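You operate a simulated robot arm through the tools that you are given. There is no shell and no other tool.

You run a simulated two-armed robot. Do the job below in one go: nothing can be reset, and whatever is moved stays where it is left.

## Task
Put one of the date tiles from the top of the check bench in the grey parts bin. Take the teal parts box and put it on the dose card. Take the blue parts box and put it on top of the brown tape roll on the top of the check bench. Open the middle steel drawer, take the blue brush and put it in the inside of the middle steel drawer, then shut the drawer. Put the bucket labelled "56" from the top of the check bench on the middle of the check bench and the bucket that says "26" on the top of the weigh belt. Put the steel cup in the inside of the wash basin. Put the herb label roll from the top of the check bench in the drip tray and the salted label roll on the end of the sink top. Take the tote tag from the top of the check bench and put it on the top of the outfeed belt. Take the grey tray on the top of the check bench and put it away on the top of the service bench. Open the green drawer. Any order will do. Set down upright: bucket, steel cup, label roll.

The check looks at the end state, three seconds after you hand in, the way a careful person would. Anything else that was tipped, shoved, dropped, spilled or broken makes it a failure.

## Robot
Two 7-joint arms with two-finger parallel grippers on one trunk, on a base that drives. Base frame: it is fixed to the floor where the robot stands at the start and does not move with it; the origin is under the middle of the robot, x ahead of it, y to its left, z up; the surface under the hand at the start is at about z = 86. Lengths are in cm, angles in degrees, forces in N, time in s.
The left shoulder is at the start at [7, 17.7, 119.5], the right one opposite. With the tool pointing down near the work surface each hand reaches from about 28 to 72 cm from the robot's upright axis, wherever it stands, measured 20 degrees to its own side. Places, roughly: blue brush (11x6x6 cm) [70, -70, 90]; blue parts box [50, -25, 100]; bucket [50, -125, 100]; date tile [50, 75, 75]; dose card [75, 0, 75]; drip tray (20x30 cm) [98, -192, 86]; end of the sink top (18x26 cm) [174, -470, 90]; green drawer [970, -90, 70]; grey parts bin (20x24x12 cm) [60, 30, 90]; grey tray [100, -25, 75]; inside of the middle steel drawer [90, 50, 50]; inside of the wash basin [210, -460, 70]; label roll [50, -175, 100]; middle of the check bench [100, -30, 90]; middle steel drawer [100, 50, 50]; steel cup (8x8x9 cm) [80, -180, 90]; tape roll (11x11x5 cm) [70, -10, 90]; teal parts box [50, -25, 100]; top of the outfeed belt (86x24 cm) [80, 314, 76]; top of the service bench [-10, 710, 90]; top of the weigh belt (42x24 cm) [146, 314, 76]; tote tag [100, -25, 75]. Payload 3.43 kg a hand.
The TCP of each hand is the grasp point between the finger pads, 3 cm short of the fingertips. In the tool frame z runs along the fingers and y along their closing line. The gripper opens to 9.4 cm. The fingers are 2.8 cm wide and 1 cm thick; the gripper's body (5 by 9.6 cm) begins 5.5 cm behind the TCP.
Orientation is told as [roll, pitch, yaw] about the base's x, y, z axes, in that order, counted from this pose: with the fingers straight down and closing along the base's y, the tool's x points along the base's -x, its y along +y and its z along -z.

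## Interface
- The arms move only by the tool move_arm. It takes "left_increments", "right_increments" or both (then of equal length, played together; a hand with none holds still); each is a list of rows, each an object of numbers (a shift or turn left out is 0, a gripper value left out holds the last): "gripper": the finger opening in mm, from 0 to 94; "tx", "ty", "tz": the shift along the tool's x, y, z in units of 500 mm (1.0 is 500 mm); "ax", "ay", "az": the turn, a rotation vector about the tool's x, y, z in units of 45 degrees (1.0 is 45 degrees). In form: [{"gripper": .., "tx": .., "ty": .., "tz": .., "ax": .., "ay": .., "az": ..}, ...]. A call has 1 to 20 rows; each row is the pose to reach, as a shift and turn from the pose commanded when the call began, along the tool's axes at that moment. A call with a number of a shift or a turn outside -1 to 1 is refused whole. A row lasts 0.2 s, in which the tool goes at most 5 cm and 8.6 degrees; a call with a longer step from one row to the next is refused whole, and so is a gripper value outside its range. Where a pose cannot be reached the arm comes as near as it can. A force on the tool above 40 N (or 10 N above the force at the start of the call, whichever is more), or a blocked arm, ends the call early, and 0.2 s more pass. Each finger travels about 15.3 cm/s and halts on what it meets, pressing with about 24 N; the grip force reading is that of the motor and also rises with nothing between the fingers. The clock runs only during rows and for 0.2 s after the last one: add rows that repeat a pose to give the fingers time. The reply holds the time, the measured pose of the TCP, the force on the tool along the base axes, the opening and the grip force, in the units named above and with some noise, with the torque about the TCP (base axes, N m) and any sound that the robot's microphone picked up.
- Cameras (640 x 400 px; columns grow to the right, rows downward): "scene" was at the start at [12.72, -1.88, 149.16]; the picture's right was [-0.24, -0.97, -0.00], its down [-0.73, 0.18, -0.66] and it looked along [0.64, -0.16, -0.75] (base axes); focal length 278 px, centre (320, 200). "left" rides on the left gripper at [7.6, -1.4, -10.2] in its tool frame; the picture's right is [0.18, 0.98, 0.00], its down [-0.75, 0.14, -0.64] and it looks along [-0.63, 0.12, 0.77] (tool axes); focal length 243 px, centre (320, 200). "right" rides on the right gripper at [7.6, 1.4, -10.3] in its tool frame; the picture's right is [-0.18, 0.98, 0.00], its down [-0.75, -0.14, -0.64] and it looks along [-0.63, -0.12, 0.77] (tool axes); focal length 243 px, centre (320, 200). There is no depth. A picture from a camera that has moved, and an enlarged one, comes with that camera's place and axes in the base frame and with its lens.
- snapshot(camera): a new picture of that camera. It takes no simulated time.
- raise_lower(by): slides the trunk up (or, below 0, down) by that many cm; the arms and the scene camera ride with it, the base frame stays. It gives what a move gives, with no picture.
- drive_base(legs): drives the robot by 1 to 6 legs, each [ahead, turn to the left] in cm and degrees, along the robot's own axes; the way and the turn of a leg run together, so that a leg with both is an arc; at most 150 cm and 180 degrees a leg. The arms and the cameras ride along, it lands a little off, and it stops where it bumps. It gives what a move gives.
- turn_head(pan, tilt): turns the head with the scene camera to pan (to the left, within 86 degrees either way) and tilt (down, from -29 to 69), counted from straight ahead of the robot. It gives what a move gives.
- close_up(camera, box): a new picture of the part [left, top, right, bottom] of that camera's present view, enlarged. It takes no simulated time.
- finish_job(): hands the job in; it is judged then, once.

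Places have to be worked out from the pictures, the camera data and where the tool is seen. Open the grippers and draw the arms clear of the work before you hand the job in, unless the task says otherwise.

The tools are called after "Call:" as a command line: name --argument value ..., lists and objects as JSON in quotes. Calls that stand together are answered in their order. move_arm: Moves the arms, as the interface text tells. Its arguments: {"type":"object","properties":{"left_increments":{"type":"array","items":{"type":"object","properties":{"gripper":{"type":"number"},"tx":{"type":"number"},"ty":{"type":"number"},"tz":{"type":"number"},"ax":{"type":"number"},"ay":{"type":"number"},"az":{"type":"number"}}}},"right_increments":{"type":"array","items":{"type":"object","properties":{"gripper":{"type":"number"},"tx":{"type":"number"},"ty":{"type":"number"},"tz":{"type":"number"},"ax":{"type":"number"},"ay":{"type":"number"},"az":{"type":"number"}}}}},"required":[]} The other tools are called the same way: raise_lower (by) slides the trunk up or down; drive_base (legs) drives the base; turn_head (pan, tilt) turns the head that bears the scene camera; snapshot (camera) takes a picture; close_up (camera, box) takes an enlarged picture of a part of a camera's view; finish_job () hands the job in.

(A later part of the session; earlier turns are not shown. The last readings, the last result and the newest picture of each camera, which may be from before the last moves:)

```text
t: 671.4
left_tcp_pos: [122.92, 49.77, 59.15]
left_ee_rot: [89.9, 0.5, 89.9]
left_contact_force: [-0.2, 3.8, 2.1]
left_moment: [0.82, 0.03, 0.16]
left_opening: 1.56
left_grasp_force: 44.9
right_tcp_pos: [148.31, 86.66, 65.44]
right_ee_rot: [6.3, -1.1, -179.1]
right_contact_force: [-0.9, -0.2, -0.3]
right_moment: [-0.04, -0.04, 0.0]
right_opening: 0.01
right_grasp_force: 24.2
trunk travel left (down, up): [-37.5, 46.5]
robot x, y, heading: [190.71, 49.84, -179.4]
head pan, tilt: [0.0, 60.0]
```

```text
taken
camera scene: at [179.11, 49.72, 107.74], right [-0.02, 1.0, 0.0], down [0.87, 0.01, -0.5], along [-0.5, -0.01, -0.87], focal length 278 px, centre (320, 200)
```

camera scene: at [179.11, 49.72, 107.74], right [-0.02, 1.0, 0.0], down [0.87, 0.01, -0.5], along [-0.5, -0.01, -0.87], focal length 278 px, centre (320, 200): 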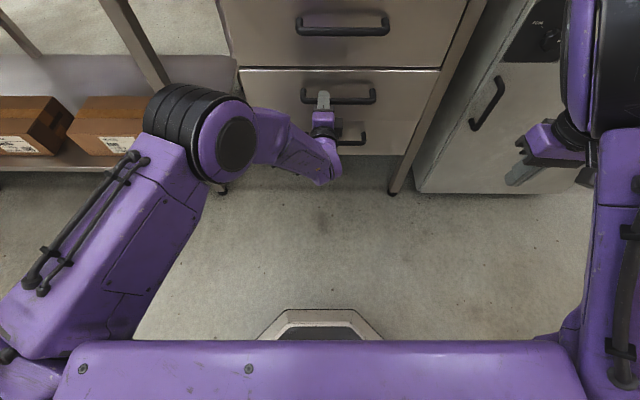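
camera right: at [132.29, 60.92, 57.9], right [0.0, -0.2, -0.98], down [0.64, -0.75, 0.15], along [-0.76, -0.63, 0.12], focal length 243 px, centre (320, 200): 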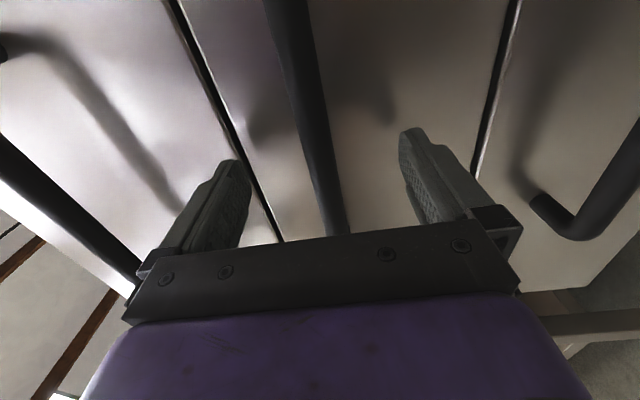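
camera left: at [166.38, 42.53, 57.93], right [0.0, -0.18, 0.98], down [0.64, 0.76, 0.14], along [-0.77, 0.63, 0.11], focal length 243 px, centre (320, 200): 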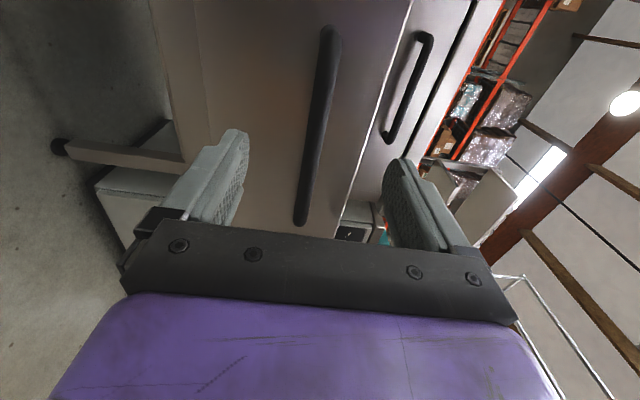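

Almost shut (about 0.8 cm left). I push the last bit with the arm and watch for the stop.

Call:
move_arm --left_increments '[{"tz": 0.006}, {"tz": 0.012}, {"tz": 0.018}, {"tz": 0.022}, {"tz": 0.022}]'

Call:
close_up --camera "scene" --box '[210, 20, 470, 170]'

```text
t: 672.6
left_tcp_pos: [122.0, 49.63, 59.18]
left_ee_rot: [89.9, 0.3, 89.7]
left_contact_force: [18.5, -1.2, -0.5]
left_moment: [0.7, -0.03, 0.67]
left_opening: 1.59
left_grasp_force: 44.9
right_tcp_pos: [148.36, 86.65, 65.51]
right_ee_rot: [6.3, -1.2, -179.3]
right_contact_force: [0.5, 0.1, -0.9]
right_moment: [0.0, -0.02, 0.02]
right_opening: 0.0
right_grasp_force: 24.3
trunk travel left (down, up): [-37.5, 46.5]
robot x, y, heading: [190.74, 49.78, -179.1]
head pan, tilt: [0.0, 60.0]
```

```text
2.46 times, centred on (340, 95) of scene
camera zoom: at [179.3, 49.68, 107.75], right [-0.02, 1.0, 0.0], down [0.87, 0.01, -0.5], along [-0.5, -0.01, -0.87], focal length 684 px, centre (271, 458)
```

zoom: 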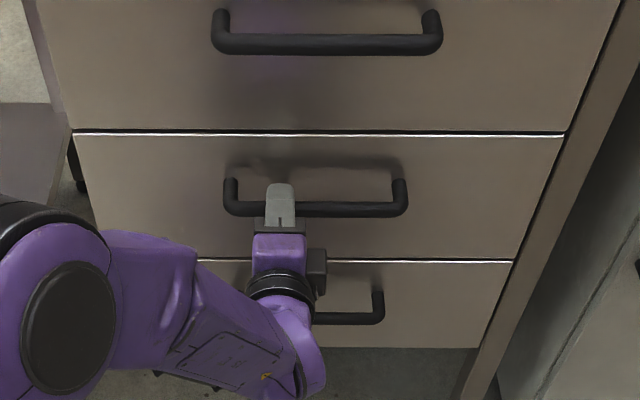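

The drawer is flush and pressing back with 18 N: shut. I open the fingers and retreat straight back.

Call:
move_arm --left_increments '[{"gripper": 30}, {"gripper": 60}, {"gripper": 80}, {"gripper": 80}, {"gripper": 80}, {"tz": -0.05}, {"tz": -0.12}, {"tz": -0.18}, {"tz": -0.18}]'

Call:
close_up --camera "scene" --box '[210, 20, 470, 170]'

```text
t: 674.6
left_tcp_pos: [130.81, 49.75, 58.99]
left_ee_rot: [90.0, 0.3, 89.8]
left_contact_force: [-0.7, 0.4, 1.3]
left_moment: [0.0, 0.0, -0.02]
left_opening: 8.0
left_grasp_force: 0.0
right_tcp_pos: [148.27, 86.72, 65.45]
right_ee_rot: [6.3, -1.1, -179.2]
right_contact_force: [0.8, -0.1, -0.4]
right_moment: [-0.01, 0.0, 0.02]
right_opening: 0.0
right_grasp_force: 24.5
trunk travel left (down, up): [-37.5, 46.5]
robot x, y, heading: [190.37, 49.77, -179.1]
head pan, tilt: [0.0, 60.0]
```

```text
2.46 times, centred on (340, 95) of scene
camera zoom: at [179.09, 49.7, 107.74], right [-0.02, 1.0, 0.0], down [0.87, 0.01, -0.5], along [-0.5, -0.01, -0.87], focal length 684 px, centre (271, 458)
```

zoom: 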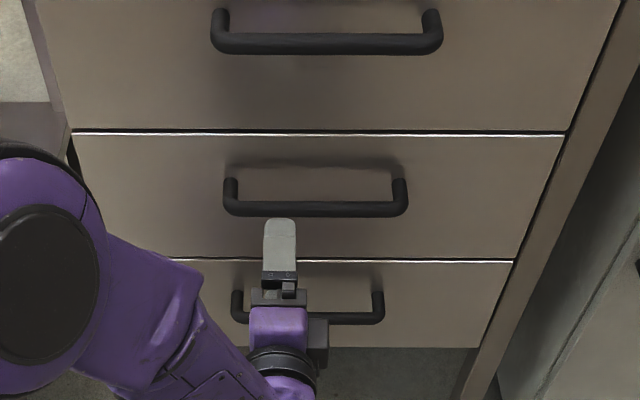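

The drawer is shut. I back off, raise the trunk, and turn the left hand back to pointing down.

Call:
drive_base --legs '[[-40, 0]]'

Call:
raise_lower --by 40

Call:
move_arm --left_increments '[{"tx": 0.05, "ax": 0.16}, {"tx": 0.1, "ax": 0.33}, {"tx": 0.15, "ax": 0.5}, {"tx": 0.2, "ax": 0.67}, {"tx": 0.25, "ax": 0.84}, {"tx": 0.3, "ax": 1.0}, {"tx": 0.3, "ax": 1.0}]'

Call:
move_arm --left_increments '[{"ax": 0.16}, {"ax": 0.33}, {"ax": 0.5}, {"ax": 0.67}, {"ax": 0.84}, {"ax": 1.0}, {"ax": 1.0}]'

Call:
snapshot --camera "scene"

```text
t: 677.1
left_tcp_pos: [170.99, 50.42, 59.12]
left_ee_rot: [89.9, 0.4, 89.8]
left_contact_force: [0.7, 0.2, 0.0]
left_moment: [0.02, 0.0, -0.01]
left_opening: 7.99
left_grasp_force: 0.0
right_tcp_pos: [188.53, 87.4, 65.45]
right_ee_rot: [6.4, -1.1, -179.4]
right_contact_force: [0.3, -0.5, -0.4]
right_moment: [0.0, -0.02, 0.02]
right_opening: 0.0
right_grasp_force: 23.9
trunk travel left (down, up): [-37.5, 46.5]
robot x, y, heading: [231.11, 50.68, -179.3]
head pan, tilt: [0.0, 60.0]
```

```text
t: 681.0
left_tcp_pos: [171.03, 50.41, 99.11]
left_ee_rot: [90.1, 0.4, 89.7]
left_contact_force: [0.5, -0.3, -0.4]
left_moment: [-0.04, -0.01, -0.01]
left_opening: 8.02
left_grasp_force: 0.0
right_tcp_pos: [188.44, 87.32, 105.41]
right_ee_rot: [6.4, -1.1, -179.4]
right_contact_force: [-0.3, 0.0, -0.1]
right_moment: [0.02, 0.0, -0.04]
right_opening: 0.02
right_grasp_force: 23.9
trunk travel left (down, up): [-77.5, 6.5]
robot x, y, heading: [230.79, 50.19, -179.4]
head pan, tilt: [0.0, 60.0]
```

```text
t: 682.5
left_tcp_pos: [170.97, 35.36, 99.18]
left_ee_rot: [44.9, 0.3, 89.9]
left_contact_force: [0.5, -0.1, -0.2]
left_moment: [0.01, 0.0, -0.01]
left_opening: 7.99
left_grasp_force: 0.0
right_tcp_pos: [188.47, 87.35, 105.43]
right_ee_rot: [6.4, -1.1, -179.4]
right_contact_force: [0.4, 0.6, -0.5]
right_moment: [0.01, 0.0, 0.02]
right_opening: 0.0
right_grasp_force: 23.7
trunk travel left (down, up): [-77.5, 6.5]
robot x, y, heading: [230.65, 50.39, -179.1]
head pan, tilt: [0.0, 60.0]
```

```text
t: 684.1
left_tcp_pos: [171.04, 32.34, 97.9]
left_ee_rot: [0.5, -1.4, 90.2]
left_contact_force: [1.1, 0.2, 0.4]
left_moment: [-0.01, 0.02, 0.01]
left_opening: 8.01
left_grasp_force: 0.1
left hand out of reach, approached as far as the arm can: row 2, 5, 6, 7
right_tcp_pos: [188.53, 87.4, 105.33]
right_ee_rot: [6.4, -1.0, -179.3]
right_contact_force: [0.1, 0.3, 1.2]
right_moment: [0.01, -0.02, -0.02]
right_opening: 0.0
right_grasp_force: 24.3
trunk travel left (down, up): [-77.5, 6.5]
robot x, y, heading: [231.11, 50.33, -179.2]
head pan, tilt: [0.0, 60.0]
```

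```text
taken
camera scene: at [219.28, 50.46, 147.74], right [-0.01, 1.0, 0.0], down [0.87, 0.01, -0.5], along [-0.5, -0.01, -0.87], focal length 278 px, centre (320, 200)
```

scene: 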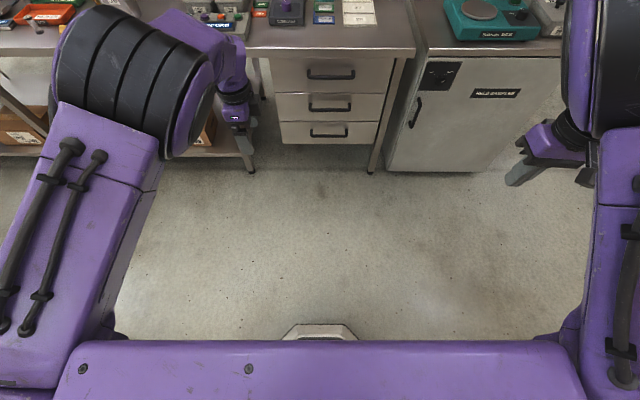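

Call:
move_arm --left_increments '[{"tx": 0.03, "ty": -0.05, "tz": -0.04, "az": -0.16}, {"tx": 0.06, "ty": -0.1, "tz": -0.09, "az": -0.33}, {"tx": 0.09, "ty": -0.15, "tz": -0.14, "az": -0.5}, {"tx": 0.12, "ty": -0.2, "tz": -0.19, "az": -0.67}, {"tx": 0.15, "ty": -0.25, "tz": -0.24, "az": -0.84}, {"tx": 0.18, "ty": -0.3, "tz": -0.28, "az": -1.0}, {"tx": 0.18, "ty": -0.3, "tz": -0.28, "az": -1.0}]' --right_increments '[{"tx": -0.01, "ty": 0.03, "tz": -0.03, "ax": 0.02}, {"tx": -0.02, "ty": 0.06, "tz": -0.06, "ax": 0.05}, {"tx": -0.03, "ty": 0.1, "tz": -0.1, "ax": 0.08}, {"tx": -0.04, "ty": 0.14, "tz": -0.14, "ax": 0.11}, {"tx": -0.05, "ty": 0.18, "tz": -0.18, "ax": 0.14}, {"tx": -0.05, "ty": 0.2, "tz": -0.2, "ax": 0.142, "ay": 0.024}, {"tx": -0.05, "ty": 0.2, "tz": -0.2, "ax": 0.142, "ay": 0.024, "gripper": 94}]'

Call:
snapshot --camera "scene"

```text
t: 685.0
left_tcp_pos: [182.3, 26.57, 95.39]
left_ee_rot: [-11.1, 2.7, 113.4]
left_contact_force: [-0.1, -0.2, -0.2]
left_moment: [0.0, -0.03, -0.01]
left_opening: 8.02
left_grasp_force: 0.1
left hand out of reach, approached as far as the arm can: row 1, 3, 4
right_tcp_pos: [187.3, 83.49, 110.27]
right_ee_rot: [4.9, -0.7, 179.3]
right_contact_force: [0.3, 0.3, 0.6]
right_moment: [0.04, 0.02, 0.01]
right_opening: 0.02
right_grasp_force: 24.0
right hand out of reach, approached as far as the arm can: row 4
trunk travel left (down, up): [-77.5, 6.5]
robot x, y, heading: [231.04, 50.47, -178.6]
head pan, tilt: [0.0, 60.0]
stopped in row 4 (left hand): the arm was blocked; the commanded pose is now the measured one
```

```text
taken
camera scene: at [219.26, 50.12, 147.74], right [-0.02, 1.0, 0.0], down [0.87, 0.01, -0.5], along [-0.5, -0.01, -0.87], focal length 278 px, centre (320, 200)
```

scene: 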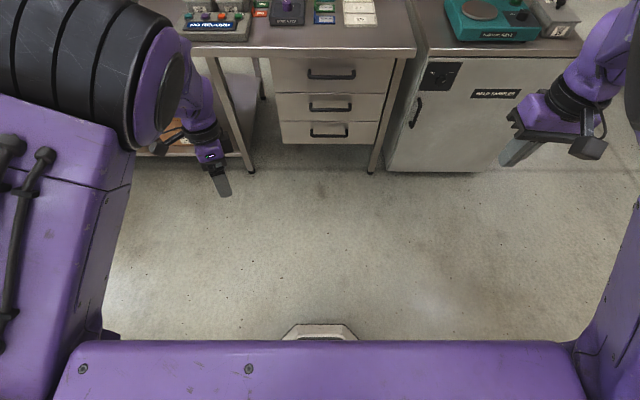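

The left arm is folded too tightly. I unfold it by moving the hand forward and level it.

Call:
move_arm --left_increments '[{"ty": 0.06, "tz": -0.02, "ax": -0.05}, {"ty": 0.12, "tz": -0.04, "ax": -0.1, "ay": -0.02}, {"ty": 0.18, "tz": -0.06, "ax": -0.16, "ay": -0.04}, {"ty": 0.24, "tz": -0.08, "ax": -0.22, "ay": -0.06}, {"ty": 0.28, "tz": -0.1, "ax": -0.247, "ay": -0.06}, {"ty": 0.28, "tz": -0.1, "ax": -0.247, "ay": -0.06}]'

Call:
snapshot --camera "scene"

```text
t: 686.4
left_tcp_pos: [168.76, 21.38, 97.97]
left_ee_rot: [0.3, 0.4, 113.2]
left_contact_force: [0.2, -0.1, 0.1]
left_moment: [0.01, 0.02, 0.02]
left_opening: 7.98
left_grasp_force: 0.1
right_tcp_pos: [187.49, 83.7, 110.26]
right_ee_rot: [4.7, -0.8, 179.2]
right_contact_force: [-0.1, 0.0, 0.0]
right_moment: [0.03, 0.03, 0.0]
right_opening: 0.01
right_grasp_force: 24.1
trunk travel left (down, up): [-77.5, 6.5]
robot x, y, heading: [230.39, 50.58, -179.1]
head pan, tilt: [0.0, 60.0]
```

```text
taken
camera scene: at [219.27, 50.39, 147.74], right [-0.01, 1.0, 0.0], down [0.87, 0.01, -0.5], along [-0.5, -0.01, -0.87], focal length 278 px, centre (320, 200)
```

scene: 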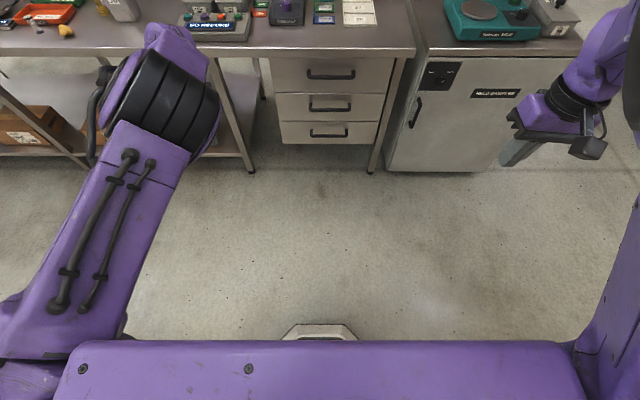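

Call:
move_arm --left_increments '[{"az": -0.15, "tz": -0.03}, {"az": -0.3, "tz": -0.06}, {"az": -0.45, "tz": -0.09}, {"az": -0.6, "tz": -0.12}, {"az": -0.75, "tz": -0.15}, {"az": -0.9, "tz": -0.18}, {"az": -1.0, "tz": -0.2}, {"az": -1.0, "tz": -0.2}]'

Call:
snapshot --camera "scene"

```text
t: 688.2
left_tcp_pos: [168.71, 21.38, 107.85]
left_ee_rot: [0.6, 0.0, 158.2]
left_contact_force: [-0.8, -0.3, -0.2]
left_moment: [-0.01, 0.05, -0.02]
left_opening: 8.0
left_grasp_force: 0.0
right_tcp_pos: [187.46, 83.63, 110.18]
right_ee_rot: [4.8, -0.8, 179.3]
right_contact_force: [-0.2, -0.1, -0.2]
right_moment: [0.01, 0.0, 0.01]
right_opening: 0.0
right_grasp_force: 23.6
trunk travel left (down, up): [-77.5, 6.5]
robot x, y, heading: [230.92, 50.81, -179.1]
head pan, tilt: [0.0, 60.0]
```

```text
taken
camera scene: at [219.21, 50.32, 147.74], right [-0.01, 1.0, 0.0], down [0.87, 0.01, -0.5], along [-0.5, -0.01, -0.87], focal length 278 px, centre (320, 200)
```

scene: 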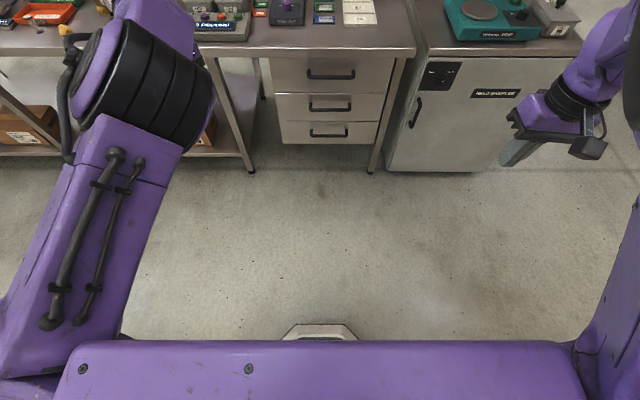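

The left arm is usable but with its elbow forward. I level the right arm and test its posture.

Call:
move_arm --right_increments '[{"ty": 0.03, "tz": -0.03, "ax": 0.03}, {"ty": 0.06, "tz": -0.06, "ax": 0.06}, {"ty": 0.09, "tz": -0.09, "ax": 0.09, "ay": 0.01}, {"ty": 0.12, "tz": -0.11, "ax": 0.107, "ay": 0.018}, {"ty": 0.12, "tz": -0.11, "ax": 0.107, "ay": 0.018, "gripper": 94}]'

Call:
move_arm --left_increments '[{"az": -0.12, "ty": 0.04, "tx": 0.02}, {"az": -0.24, "ty": 0.08, "tx": 0.04}, {"az": -0.36, "ty": 0.12, "tx": 0.06}, {"az": -0.48, "ty": 0.16, "tx": 0.08}, {"az": -0.48, "ty": 0.2, "tx": 0.1}, {"az": -0.48, "ty": 0.2, "tx": 0.1}]'

Call:
snapshot --camera "scene"

```text
t: 689.4
left_tcp_pos: [168.72, 21.34, 107.83]
left_ee_rot: [0.4, 0.0, 158.1]
left_contact_force: [-0.8, 0.2, 0.4]
left_moment: [0.01, 0.01, -0.02]
left_opening: 7.99
left_grasp_force: 0.1
right_tcp_pos: [186.24, 80.94, 109.76]
right_ee_rot: [1.9, -0.7, 179.0]
right_contact_force: [-0.1, -0.3, -0.2]
right_moment: [0.02, 0.0, -0.06]
right_opening: 9.41
right_grasp_force: 0.1
right hand out of reach, approached as far as the arm can: row 2, 3, 4, 5
trunk travel left (down, up): [-77.5, 6.5]
robot x, y, heading: [230.75, 50.36, -179.0]
head pan, tilt: [0.0, 60.0]
```

```text
t: 690.8
left_tcp_pos: [169.55, 10.22, 107.84]
left_ee_rot: [0.5, -0.2, 179.7]
left_contact_force: [0.5, 0.2, 1.4]
left_moment: [-0.03, 0.02, -0.04]
left_opening: 7.99
left_grasp_force: 0.1
right_tcp_pos: [186.37, 81.26, 109.56]
right_ee_rot: [1.9, -0.3, 178.6]
right_contact_force: [-0.1, 0.0, -0.3]
right_moment: [0.01, -0.01, 0.02]
right_opening: 9.42
right_grasp_force: 0.0
trunk travel left (down, up): [-77.5, 6.5]
robot x, y, heading: [230.78, 50.59, -179.2]
head pan, tilt: [0.0, 60.0]
```

```text
taken
camera scene: at [219.23, 50.4, 147.74], right [-0.01, 1.0, 0.0], down [0.87, 0.01, -0.5], along [-0.5, -0.01, -0.87], focal length 278 px, centre (320, 200)
```

scene: 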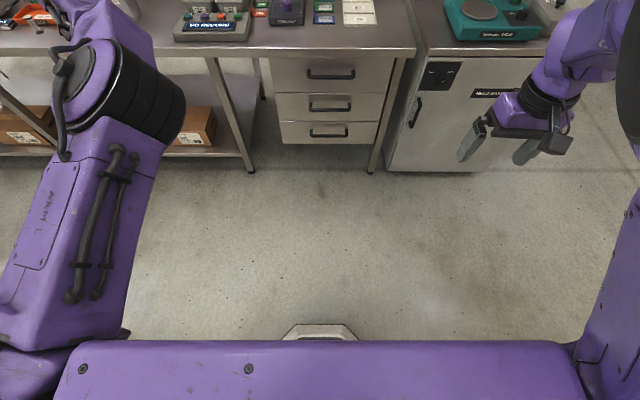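

Both arms are in awkward elbow postures after the drawer work. I reset the right one by stretching it out forward and pulling it back in on its own side.

Call:
move_arm --right_increments '[{"tx": -0.09}, {"tx": -0.18}, {"tx": -0.27}, {"tx": -0.36}, {"tx": -0.45}, {"tx": -0.54}, {"tx": -0.63}, {"tx": -0.72}, {"tx": -0.8}, {"tx": -0.8}, {"tx": -0.8}]'

Call:
snapshot --camera "scene"

```text
t: 693.2
left_tcp_pos: [169.61, 10.4, 107.9]
left_ee_rot: [0.5, 0.0, 179.7]
left_contact_force: [0.0, 0.3, -1.0]
left_moment: [-0.04, 0.01, 0.01]
left_opening: 8.0
left_grasp_force: 0.0
right_tcp_pos: [161.83, 81.49, 109.73]
right_ee_rot: [0.0, 0.0, 179.4]
right_contact_force: [-0.1, 0.0, -0.8]
right_moment: [-0.01, 0.0, -0.03]
right_opening: 9.43
right_grasp_force: 0.0
right hand out of reach, approached as far as the arm can: row 6, 7, 8, 9, 10, 11
trunk travel left (down, up): [-77.5, 6.5]
robot x, y, heading: [230.93, 50.5, -179.0]
head pan, tilt: [0.0, 60.0]
```

```text
taken
camera scene: at [219.18, 50.41, 147.73], right [-0.01, 1.0, 0.0], down [0.87, 0.01, -0.5], along [-0.5, -0.01, -0.87], focal length 278 px, centre (320, 200)
```

scene: 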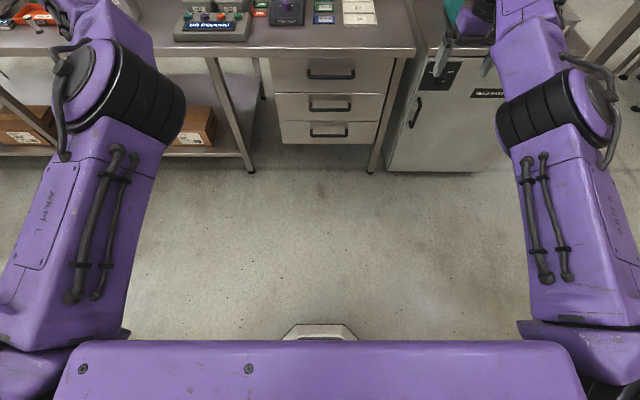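

Call:
move_arm --right_increments '[{"tx": 0.09, "tz": 0.02}, {"tx": 0.18, "tz": 0.04}, {"tx": 0.27, "tz": 0.04}, {"tx": 0.36, "tz": 0.04}, {"tx": 0.45, "tz": 0.04}, {"tx": 0.54, "tz": 0.04}, {"tx": 0.63, "tz": 0.04}, {"tx": 0.72, "tz": 0.04}, {"tx": 0.8, "tz": 0.04}, {"tx": 0.8, "tz": 0.04}]'

Call:
snapshot --camera "scene"

```text
t: 694.4
left_tcp_pos: [169.5, 10.36, 107.82]
left_ee_rot: [0.4, -0.2, 179.8]
left_contact_force: [0.7, -0.2, 0.4]
left_moment: [0.0, 0.02, -0.01]
left_opening: 8.01
left_grasp_force: 0.0
right_tcp_pos: [186.73, 82.51, 98.1]
right_ee_rot: [0.8, 13.8, 177.5]
right_contact_force: [0.5, -0.4, -0.3]
right_moment: [-0.01, -0.01, -0.02]
right_opening: 9.4
right_grasp_force: 0.1
trunk travel left (down, up): [-77.5, 6.5]
robot x, y, heading: [230.73, 50.24, -179.1]
head pan, tilt: [0.0, 60.0]
stopped in row 5 (right hand): the arm was blocked; the commanded pose is now the measured one
```

```text
taken
camera scene: at [219.19, 50.45, 147.73], right [-0.02, 1.0, 0.0], down [0.87, 0.01, -0.5], along [-0.5, -0.01, -0.87], focal length 278 px, centre (320, 200)
```

scene: 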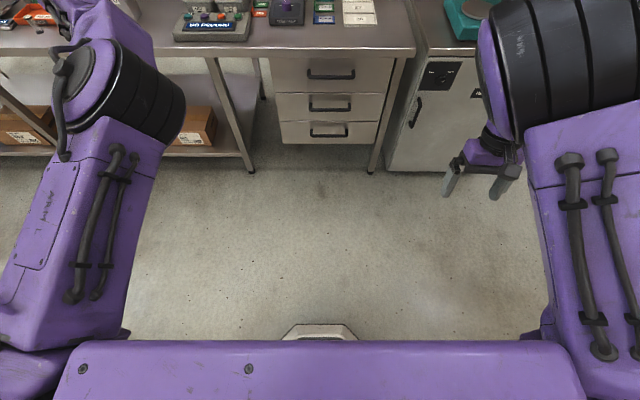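

The right elbow now stands high and blocks folding. I'll work with hands further out instead: I level the right hand and move it forward to about 58 cm.

Call:
move_arm --right_increments '[{"tx": -0.06, "ay": -0.05}, {"tx": -0.12, "ay": -0.12}, {"tx": -0.18, "ay": -0.19}, {"tx": -0.24, "ay": -0.26}, {"tx": -0.26, "ay": -0.307, "ax": 0.018}, {"tx": -0.26, "ay": -0.307, "ax": 0.018}]'

Call:
move_arm --right_increments '[{"ty": -0.06, "tz": -0.04}, {"ty": -0.12, "tz": -0.08}, {"ty": -0.18, "tz": -0.12}, {"ty": -0.24, "tz": -0.15}, {"ty": -0.3, "tz": -0.15}, {"ty": -0.3, "tz": -0.15}]'

Call:
snapshot --camera "scene"

```text
t: 695.8
left_tcp_pos: [169.7, 10.25, 107.89]
left_ee_rot: [0.4, -0.2, 179.8]
left_contact_force: [-0.3, 0.2, 0.4]
left_moment: [0.0, 0.02, 0.01]
left_opening: 7.99
left_grasp_force: 0.0
right_tcp_pos: [173.82, 82.69, 95.1]
right_ee_rot: [-0.4, -0.2, 177.8]
right_contact_force: [-0.4, 0.4, -0.3]
right_moment: [-0.01, 0.03, -0.01]
right_opening: 9.4
right_grasp_force: 0.0
trunk travel left (down, up): [-77.5, 6.5]
robot x, y, heading: [230.8, 50.36, -179.2]
head pan, tilt: [0.0, 60.0]
```

```text
t: 697.1
left_tcp_pos: [169.61, 10.22, 107.83]
left_ee_rot: [0.4, -0.2, 179.9]
left_contact_force: [0.3, -0.6, 0.5]
left_moment: [0.02, -0.02, 0.0]
left_opening: 8.0
left_grasp_force: 0.0
right_tcp_pos: [174.48, 97.76, 102.79]
right_ee_rot: [-0.5, -0.1, 177.7]
right_contact_force: [-0.7, 0.1, -0.5]
right_moment: [0.03, -0.01, -0.04]
right_opening: 9.4
right_grasp_force: 0.0
trunk travel left (down, up): [-77.5, 6.5]
robot x, y, heading: [230.73, 50.67, -179.1]
head pan, tilt: [0.0, 60.0]
```

```text
taken
camera scene: at [219.24, 50.23, 147.74], right [-0.02, 1.0, 0.0], down [0.87, 0.01, -0.5], along [-0.5, -0.01, -0.87], focal length 278 px, centre (320, 200)
```

scene: 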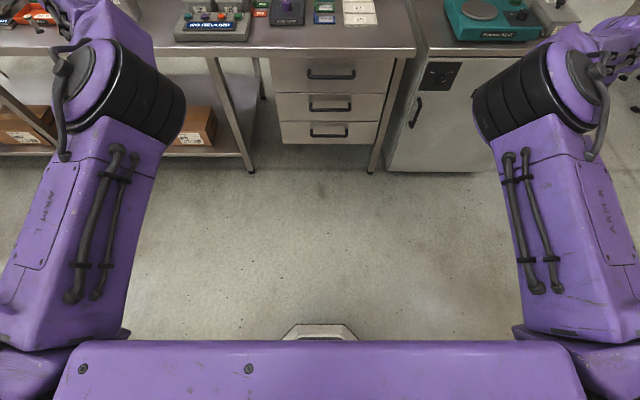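

Both arms are usable further out with elbows inward, so I carry on that way. I drive around the bench's right end to its front to fetch bucket 26.

Call:
drive_base --legs '[[0, 89], [150, 0], [150, 0], [22, 0], [0, -90], [150, 0]]'

```text
t: 727.6
left_tcp_pos: [20.6, -312.06, 107.86]
left_ee_rot: [0.5, -0.1, 179.4]
left_contact_force: [-0.3, 1.0, 0.6]
left_moment: [0.02, 0.01, 0.0]
left_opening: 8.01
left_grasp_force: 0.0
right_tcp_pos: [25.99, -224.62, 102.79]
right_ee_rot: [-0.4, -0.1, 177.3]
right_contact_force: [0.7, 0.8, 0.1]
right_moment: [-0.05, -0.02, 0.01]
right_opening: 9.41
right_grasp_force: 0.0
trunk travel left (down, up): [-77.5, 6.5]
robot x, y, heading: [82.14, -272.11, -179.5]
head pan, tilt: [0.0, 60.0]
```

Call:
drive_base --legs '[[130, 0], [0, -90], [150, 0], [72, 0], [0, -90]]'

Call:
turn_head --pan -20 --tilt 40

Call:
snapshot --camera "scene"

```text
t: 752.4
left_tcp_pos: [16.08, -11.13, 107.93]
left_ee_rot: [0.5, -0.2, -1.9]
left_contact_force: [0.0, 1.1, 0.2]
left_moment: [-0.03, 0.0, -0.02]
left_opening: 8.03
left_grasp_force: 0.0
right_tcp_pos: [8.64, -98.5, 102.89]
right_ee_rot: [-0.4, -0.1, -4.0]
right_contact_force: [0.1, 0.1, 0.2]
right_moment: [-0.02, 0.03, -0.03]
right_opening: 9.4
right_grasp_force: 0.0
trunk travel left (down, up): [-77.5, 6.5]
robot x, y, heading: [-46.38, -49.47, -0.7]
head pan, tilt: [0.0, 60.0]
```

```text
t: 753.2
left_tcp_pos: [16.04, -11.06, 107.82]
left_ee_rot: [0.6, -0.1, -1.9]
left_contact_force: [0.7, 0.5, -0.3]
left_moment: [0.0, 0.02, 0.0]
left_opening: 8.0
left_grasp_force: 0.1
right_tcp_pos: [8.6, -98.48, 102.8]
right_ee_rot: [-0.4, -0.1, -4.0]
right_contact_force: [-0.5, 0.4, -0.4]
right_moment: [0.01, 0.04, 0.01]
right_opening: 9.39
right_grasp_force: 0.0
trunk travel left (down, up): [-77.5, 6.5]
robot x, y, heading: [-46.01, -49.79, -0.8]
head pan, tilt: [-20.0, 40.0]
```

```text
taken
camera scene: at [-33.17, -52.72, 150.4], right [-0.35, -0.94, 0.0], down [-0.6, 0.23, -0.77], along [0.72, -0.27, -0.64], focal length 278 px, centre (320, 200)
```

scene: 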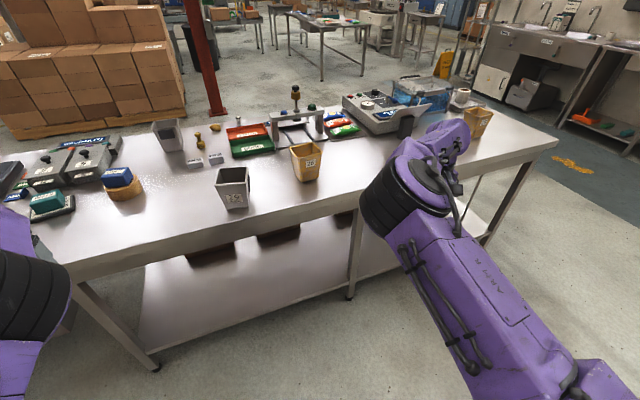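

Bucket 26 is ahead to the right. I raise both hands first, then drive forward 40 cm.

Call:
move_arm --left_increments '[{"tz": -0.06}, {"tz": -0.12}, {"tz": -0.16}, {"tz": -0.16}]' --right_increments '[{"tz": -0.06}, {"tz": -0.12}, {"tz": -0.18}, {"tz": -0.18}]'

Call:
drive_base --legs '[[40, 0.8]]'

Call:
turn_head --pan -15 --tilt 52

Call:
snapshot --camera "scene"

```text
t: 754.2
left_tcp_pos: [16.07, -11.25, 115.82]
left_ee_rot: [0.5, -0.2, -1.9]
left_contact_force: [0.2, -0.5, 0.1]
left_moment: [0.01, -0.04, 0.01]
left_opening: 7.99
left_grasp_force: 0.0
right_tcp_pos: [8.65, -98.43, 111.76]
right_ee_rot: [-0.4, -0.1, -4.0]
right_contact_force: [-0.3, 0.2, -0.3]
right_moment: [0.0, 0.02, 0.04]
right_opening: 9.4
right_grasp_force: 0.1
trunk travel left (down, up): [-77.5, 6.5]
robot x, y, heading: [-46.27, -49.77, -0.7]
head pan, tilt: [-20.0, 40.0]
```

```text
t: 756.7
left_tcp_pos: [55.85, -10.79, 115.83]
left_ee_rot: [0.5, -0.2, -1.2]
left_contact_force: [0.4, 0.0, -0.1]
left_moment: [0.02, -0.01, 0.02]
left_opening: 8.0
left_grasp_force: 0.0
right_tcp_pos: [49.5, -98.12, 111.83]
right_ee_rot: [-0.4, -0.1, -3.3]
right_contact_force: [-0.1, 0.1, -0.2]
right_moment: [0.04, -0.03, 0.01]
right_opening: 9.4
right_grasp_force: 0.0
trunk travel left (down, up): [-77.5, 6.5]
robot x, y, heading: [-5.56, -49.89, -0.5]
head pan, tilt: [-20.0, 40.0]
```

```text
t: 757.4
left_tcp_pos: [56.03, -10.76, 115.74]
left_ee_rot: [0.5, -0.1, -1.3]
left_contact_force: [0.0, -0.2, 0.3]
left_moment: [-0.01, 0.0, 0.0]
left_opening: 8.03
left_grasp_force: 0.0
right_tcp_pos: [49.54, -98.09, 111.66]
right_ee_rot: [-0.4, -0.1, -3.3]
right_contact_force: [0.0, 0.3, 0.5]
right_moment: [0.0, 0.02, 0.0]
right_opening: 9.38
right_grasp_force: 0.1
trunk travel left (down, up): [-77.5, 6.5]
robot x, y, heading: [-5.82, -50.11, -0.1]
head pan, tilt: [-15.0, 52.0]
```

```text
taken
camera scene: at [6.57, -51.94, 148.73], right [-0.26, -0.97, 0.0], down [-0.76, 0.21, -0.62], along [0.59, -0.16, -0.79], focal length 278 px, centre (320, 200)
```

scene: 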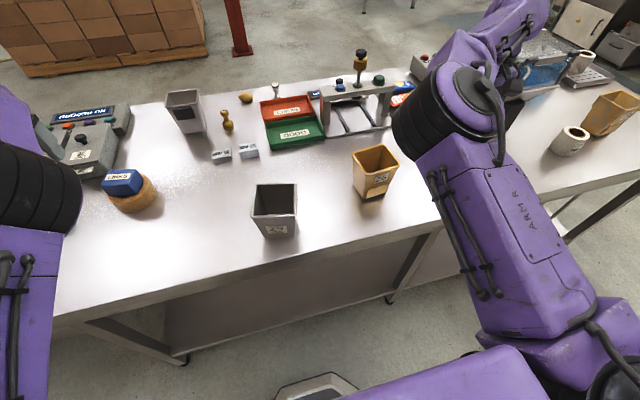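

Bucket 26's rim spans x≈49–57, y≈-86…-76 (z≈100). I bring the right hand over its right wall (y≈-85.8) with a 45 mm opening, turned +6° to match.

Call:
move_arm --right_increments '[{"gripper": 45, "tx": -0.015, "ty": 0.06, "tz": 0.02, "az": -0.05}, {"tx": -0.03, "ty": 0.12, "tz": 0.04, "az": -0.1}, {"tx": -0.045, "ty": 0.18, "tz": 0.07, "az": -0.15}, {"tx": -0.062, "ty": 0.248, "tz": 0.1, "az": -0.207}, {"tx": -0.062, "ty": 0.248, "tz": 0.1, "az": -0.207}]'

Call:
snapshot --camera "right"

Call:
snapshot --camera "scene"

```text
t: 758.6
left_tcp_pos: [56.06, -10.84, 115.82]
left_ee_rot: [0.4, -0.1, -1.2]
left_contact_force: [0.0, -0.3, -0.1]
left_moment: [0.01, 0.03, 0.02]
left_opening: 8.01
left_grasp_force: 0.0
right_tcp_pos: [53.26, -85.95, 106.65]
right_ee_rot: [-0.5, 0.0, 6.0]
right_contact_force: [-0.2, -0.4, -0.7]
right_moment: [0.03, 0.02, -0.01]
right_opening: 4.49
right_grasp_force: 0.0
trunk travel left (down, up): [-77.5, 6.5]
robot x, y, heading: [-5.75, -50.11, 0.2]
head pan, tilt: [-15.0, 52.0]
```

```text
taken
camera right: at [45.54, -85.31, 116.91], right [0.08, 1.0, -0.01], down [0.76, -0.06, 0.64], along [0.64, -0.06, -0.77], focal length 243 px, centre (320, 200)
```

right: 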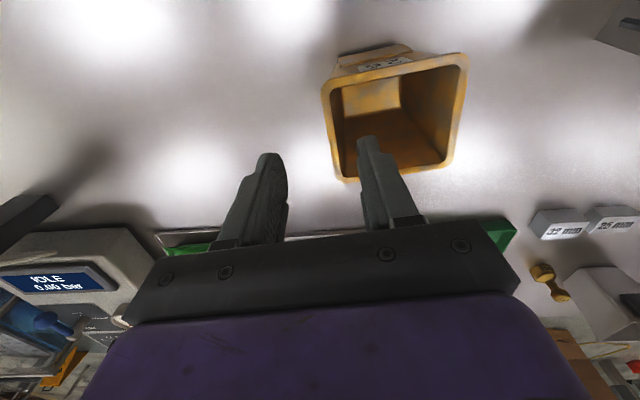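

```text
taken
camera scene: at [6.5, -52.0, 148.73], right [-0.26, -0.97, 0.0], down [-0.76, 0.21, -0.62], along [0.59, -0.16, -0.79], focal length 278 px, centre (320, 200)
```

scene: 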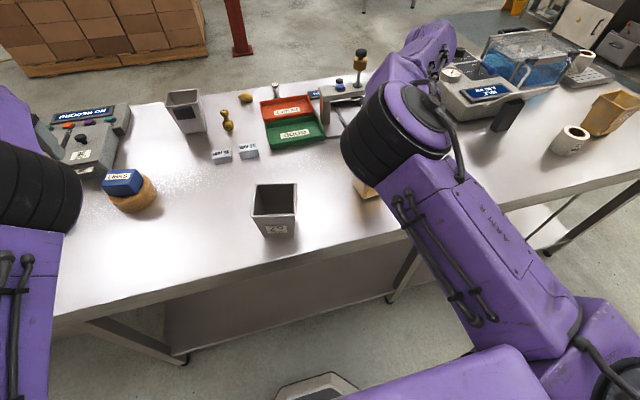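

Allowing for the bias seen with bucket 56, the wall should be right at the hand's centre. I descend to z≈98 and check.

Call:
move_arm --right_increments '[{"tz": 0.04}, {"tz": 0.08}, {"tz": 0.12}, {"tz": 0.16}, {"tz": 0.173}, {"tz": 0.173}]'

Call:
snapshot --camera "right"

```text
t: 760.0
left_tcp_pos: [55.98, -10.78, 115.81]
left_ee_rot: [0.5, -0.2, -1.3]
left_contact_force: [0.3, -0.2, 0.2]
left_moment: [-0.01, 0.0, -0.01]
left_opening: 8.01
left_grasp_force: 0.0
right_tcp_pos: [53.32, -85.98, 98.05]
right_ee_rot: [-0.4, 0.0, 6.0]
right_contact_force: [0.3, 0.7, -1.0]
right_moment: [0.01, -0.03, 0.0]
right_opening: 4.5
right_grasp_force: 0.1
trunk travel left (down, up): [-77.5, 6.5]
robot x, y, heading: [-5.87, -50.21, -0.1]
head pan, tilt: [-15.0, 52.0]
```

```text
taken
camera right: at [45.63, -85.34, 108.22], right [0.08, 1.0, -0.01], down [0.76, -0.06, 0.64], along [0.64, -0.06, -0.77], focal length 243 px, centre (320, 200)
```

right: 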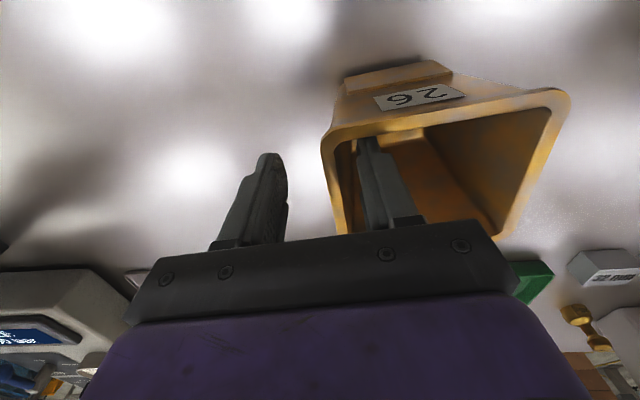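

The wall lies 0.6 cm toward +y of centre; I shift that much and close gradually.

Call:
move_arm --right_increments '[{"ty": 0.006}, {"ty": 0.012}, {"ty": 0.012}, {"ty": 0.012, "gripper": 36}, {"ty": 0.012, "gripper": 28}, {"ty": 0.012, "gripper": 20}, {"ty": 0.012, "gripper": 13}, {"ty": 0.012, "gripper": 6}, {"ty": 0.012, "gripper": 0}, {"ty": 0.012, "gripper": 0}]'

Call:
snapshot --camera "right"

```text
t: 762.2
left_tcp_pos: [55.86, -10.71, 115.79]
left_ee_rot: [0.5, -0.3, -1.2]
left_contact_force: [-0.1, 0.3, 0.1]
left_moment: [0.02, 0.0, 0.01]
left_opening: 7.98
left_grasp_force: 0.3
right_tcp_pos: [53.33, -85.24, 98.03]
right_ee_rot: [-0.5, -0.1, 6.0]
right_contact_force: [-1.6, 2.2, 1.6]
right_moment: [0.61, 0.06, 0.2]
right_opening: 0.84
right_grasp_force: 23.6
trunk travel left (down, up): [-77.5, 6.5]
robot x, y, heading: [-5.71, -49.99, -0.1]
head pan, tilt: [-15.0, 52.0]
```

```text
taken
camera right: at [45.53, -84.7, 108.29], right [0.08, 1.0, -0.01], down [0.76, -0.06, 0.64], along [0.64, -0.06, -0.77], focal length 243 px, centre (320, 200)
```

right: 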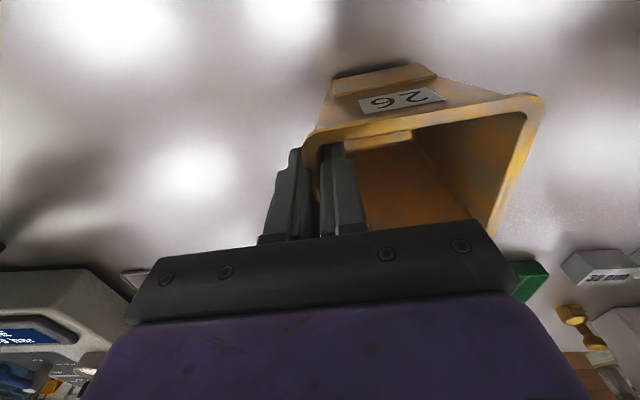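

Wall of bucket 26 is gripped. I lift slowly, then higher.

Call:
move_arm --right_increments '[{"tz": -0.02}, {"tz": -0.05}, {"tz": -0.1}, {"tz": -0.16}, {"tz": -0.22}, {"tz": -0.28}, {"tz": -0.32}, {"tz": -0.32}]'

Call:
snapshot --camera "right"

Call:
snapshot --camera "scene"

```text
t: 764.0
left_tcp_pos: [56.04, -10.86, 115.74]
left_ee_rot: [0.5, -0.1, -1.2]
left_contact_force: [-0.7, 0.4, 0.1]
left_moment: [0.0, 0.0, 0.01]
left_opening: 7.99
left_grasp_force: 0.1
right_tcp_pos: [53.39, -85.43, 113.97]
right_ee_rot: [-0.4, 0.0, 5.9]
right_contact_force: [-0.3, 0.6, -3.2]
right_moment: [-0.16, 0.11, -0.03]
right_opening: 0.84
right_grasp_force: 23.8
trunk travel left (down, up): [-77.5, 6.5]
robot x, y, heading: [-6.08, -50.04, -0.1]
head pan, tilt: [-15.0, 52.0]
```

```text
taken
camera right: at [45.64, -84.71, 124.23], right [0.08, 1.0, -0.01], down [0.76, -0.06, 0.64], along [0.64, -0.06, -0.77], focal length 243 px, centre (320, 200)
```

right: 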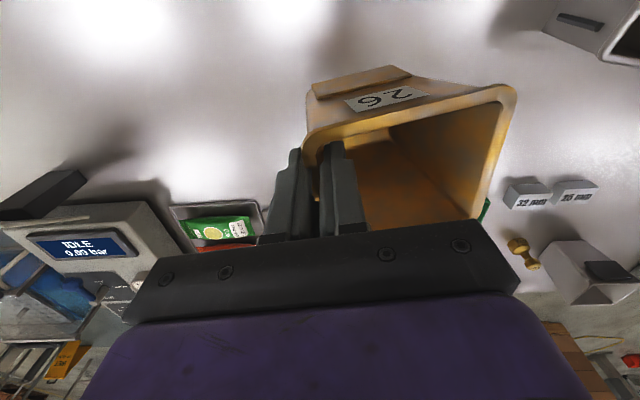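

```text
taken
camera scene: at [6.6, -51.98, 148.72], right [-0.26, -0.97, 0.0], down [-0.76, 0.21, -0.61], along [0.59, -0.16, -0.79], focal length 278 px, centre (320, 200)
```

scene: 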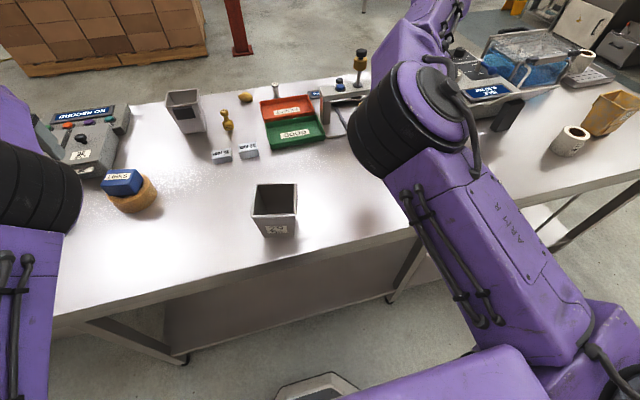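

Bucket 26 hangs securely. I raise it a bit, draw the left hand inward, and back away from the bench.

Call:
move_arm --right_increments '[{"tz": -0.04}, {"tz": -0.08}, {"tz": -0.08}, {"tz": -0.08}]' --left_increments '[{"ty": -0.06}, {"ty": -0.12}, {"ty": -0.18}, {"ty": -0.2}]'

Call:
drive_base --legs '[[-60, 0], [0, 90], [150, 0], [105, 0]]'

Call:
turn_head --pan -60 --tilt 30

Call:
snapshot --camera "scene"

```text
t: 765.0
left_tcp_pos: [55.78, -20.98, 115.66]
left_ee_rot: [0.4, -0.2, -1.2]
left_contact_force: [-0.3, 0.1, 1.2]
left_moment: [0.01, -0.01, -0.02]
left_opening: 8.02
left_grasp_force: 0.1
right_tcp_pos: [53.29, -85.25, 117.9]
right_ee_rot: [-0.5, 0.0, 6.1]
right_contact_force: [0.2, 0.1, -4.1]
right_moment: [-0.19, 0.07, -0.03]
right_opening: 0.81
right_grasp_force: 23.7
trunk travel left (down, up): [-77.5, 6.5]
robot x, y, heading: [-5.75, -49.85, 0.0]
head pan, tilt: [-15.0, 52.0]
```

```text
t: 784.4
left_tcp_pos: [-99.43, 266.59, 115.83]
left_ee_rot: [0.4, -0.2, 89.7]
left_contact_force: [-0.4, 0.0, 0.0]
left_moment: [0.03, -0.02, 0.05]
left_opening: 7.99
left_grasp_force: 0.0
right_tcp_pos: [-35.03, 265.15, 117.99]
right_ee_rot: [-0.5, 0.0, 96.9]
right_contact_force: [0.5, 0.4, -3.6]
right_moment: [-0.05, -0.19, 0.01]
right_opening: 0.82
right_grasp_force: 24.2
trunk travel left (down, up): [-77.5, 6.5]
robot x, y, heading: [-69.2, 205.39, 90.7]
head pan, tilt: [-15.0, 52.0]
```

```text
t: 785.5
left_tcp_pos: [-99.45, 266.52, 115.79]
left_ee_rot: [0.5, 0.0, 89.7]
left_contact_force: [0.2, -0.1, -0.7]
left_moment: [0.01, 0.0, -0.01]
left_opening: 7.99
left_grasp_force: 0.0
right_tcp_pos: [-35.06, 265.16, 118.03]
right_ee_rot: [-0.4, 0.1, 96.9]
right_contact_force: [0.0, 0.3, -4.8]
right_moment: [-0.06, -0.17, 0.0]
right_opening: 0.85
right_grasp_force: 23.8
trunk travel left (down, up): [-77.5, 6.5]
robot x, y, heading: [-68.94, 205.16, 90.6]
head pan, tilt: [-60.0, 30.0]
```

```text
taken
camera scene: at [-61.5, 215.04, 151.94], right [0.51, -0.86, 0.0], down [-0.43, -0.26, -0.87], along [0.74, 0.44, -0.5], focal length 278 px, centre (320, 200)
```

scene: 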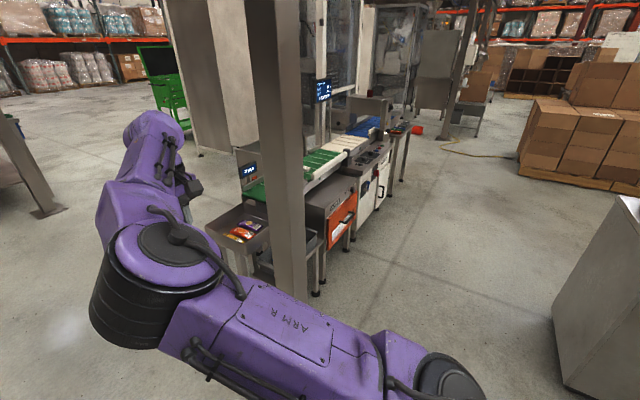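

The gap between the column and the scale cabinet is ample. I go 7 cm further, turn to face +x, and drive to x≈116.

Call:
drive_base --legs '[[6, 0], [0, -90.6], [150, 0], [36, 0], [0, 90]]'

Call:
turn_head --pan -10 --tilt 40

Call:
snapshot --camera "scene"

```text
t: 803.1
left_tcp_pos: [87.46, 275.6, 115.81]
left_ee_rot: [0.5, -0.1, 89.9]
left_contact_force: [0.1, -0.6, 0.8]
left_moment: [-0.03, 0.0, -0.01]
left_opening: 8.02
left_grasp_force: 0.1
right_tcp_pos: [151.89, 274.39, 117.93]
right_ee_rot: [-0.4, 0.0, 97.1]
right_contact_force: [-0.1, 0.5, -3.8]
right_moment: [-0.05, -0.14, 0.0]
right_opening: 0.82
right_grasp_force: 24.1
trunk travel left (down, up): [-77.5, 6.5]
robot x, y, heading: [117.6, 214.14, 91.0]
head pan, tilt: [-60.0, 30.0]
```

```text
t: 804.3
left_tcp_pos: [87.4, 275.6, 115.87]
left_ee_rot: [0.5, -0.2, 89.8]
left_contact_force: [-0.4, 0.4, 0.0]
left_moment: [0.01, 0.01, 0.0]
left_opening: 8.0
left_grasp_force: 0.1
right_tcp_pos: [151.89, 274.33, 117.95]
right_ee_rot: [-0.4, -0.1, 97.1]
right_contact_force: [0.2, 0.7, -4.5]
right_moment: [-0.08, -0.21, -0.01]
right_opening: 0.8
right_grasp_force: 24.0
trunk travel left (down, up): [-77.5, 6.5]
robot x, y, heading: [117.86, 213.91, 90.8]
head pan, tilt: [-10.0, 40.0]
```

```text
taken
camera scene: at [119.14, 227.96, 150.4], right [0.99, -0.16, 0.0], down [-0.1, -0.64, -0.77], along [0.12, 0.76, -0.64], focal length 278 px, centre (320, 200)
```

scene: 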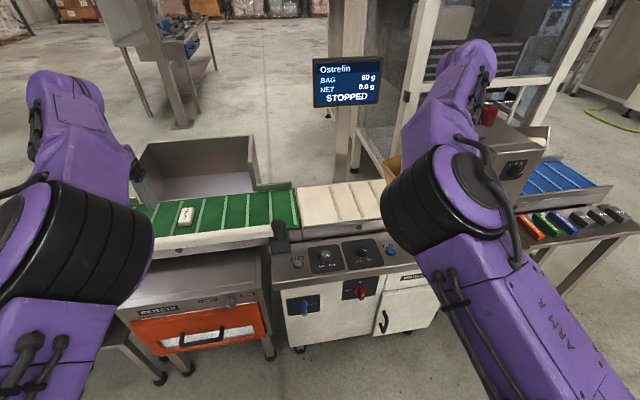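

The display and gate leave room. I drive forward 39 cm so the bucket comes over the weigh belt.

Call:
drive_base --legs '[[38.5, -0.8]]'

Call:
turn_head --pan -20 --tilt 50

Call:
snapshot --camera "scene"

Call:
snapshot --camera "right"

```text
t: 806.7
left_tcp_pos: [87.8, 314.44, 115.76]
left_ee_rot: [0.5, -0.1, 89.1]
left_contact_force: [-0.9, -0.6, -0.6]
left_moment: [-0.02, 0.01, 0.02]
left_opening: 7.99
left_grasp_force: 0.2
right_tcp_pos: [152.24, 312.42, 118.03]
right_ee_rot: [-0.4, 0.0, 96.4]
right_contact_force: [0.1, -0.2, -3.2]
right_moment: [-0.11, -0.2, 0.0]
right_opening: 0.83
right_grasp_force: 24.0
trunk travel left (down, up): [-77.5, 6.5]
robot x, y, heading: [117.69, 252.9, 90.3]
head pan, tilt: [-10.0, 40.0]
```

```text
t: 807.4
left_tcp_pos: [87.72, 314.56, 115.7]
left_ee_rot: [0.4, -0.2, 89.1]
left_contact_force: [0.4, 0.0, -0.1]
left_moment: [0.0, 0.01, -0.06]
left_opening: 8.0
left_grasp_force: 0.1
right_tcp_pos: [152.22, 312.44, 117.94]
right_ee_rot: [-0.4, 0.0, 96.3]
right_contact_force: [0.5, -0.4, -3.8]
right_moment: [-0.09, -0.14, 0.02]
right_opening: 0.84
right_grasp_force: 23.9
trunk travel left (down, up): [-77.5, 6.5]
robot x, y, heading: [117.18, 253.02, 90.3]
head pan, tilt: [-20.0, 50.0]
```

```text
taken
camera scene: at [120.06, 265.46, 148.98], right [0.94, -0.34, 0.0], down [-0.26, -0.72, -0.64], along [0.22, 0.6, -0.77], focal length 278 px, centre (320, 200)
```

scene: 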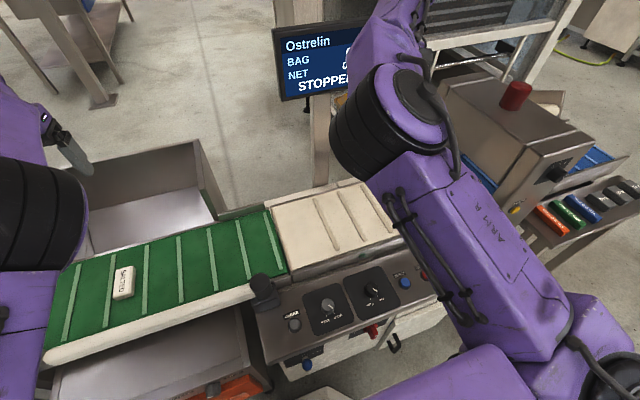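

```text
taken
camera right: at [151.66, 304.76, 128.2], right [-1.0, 0.07, -0.01], down [0.05, 0.76, 0.64], along [0.05, 0.64, -0.77], focal length 243 px, centre (320, 200)
```

right: 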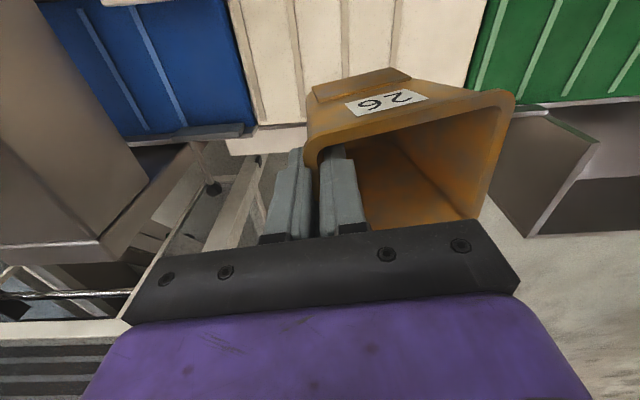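

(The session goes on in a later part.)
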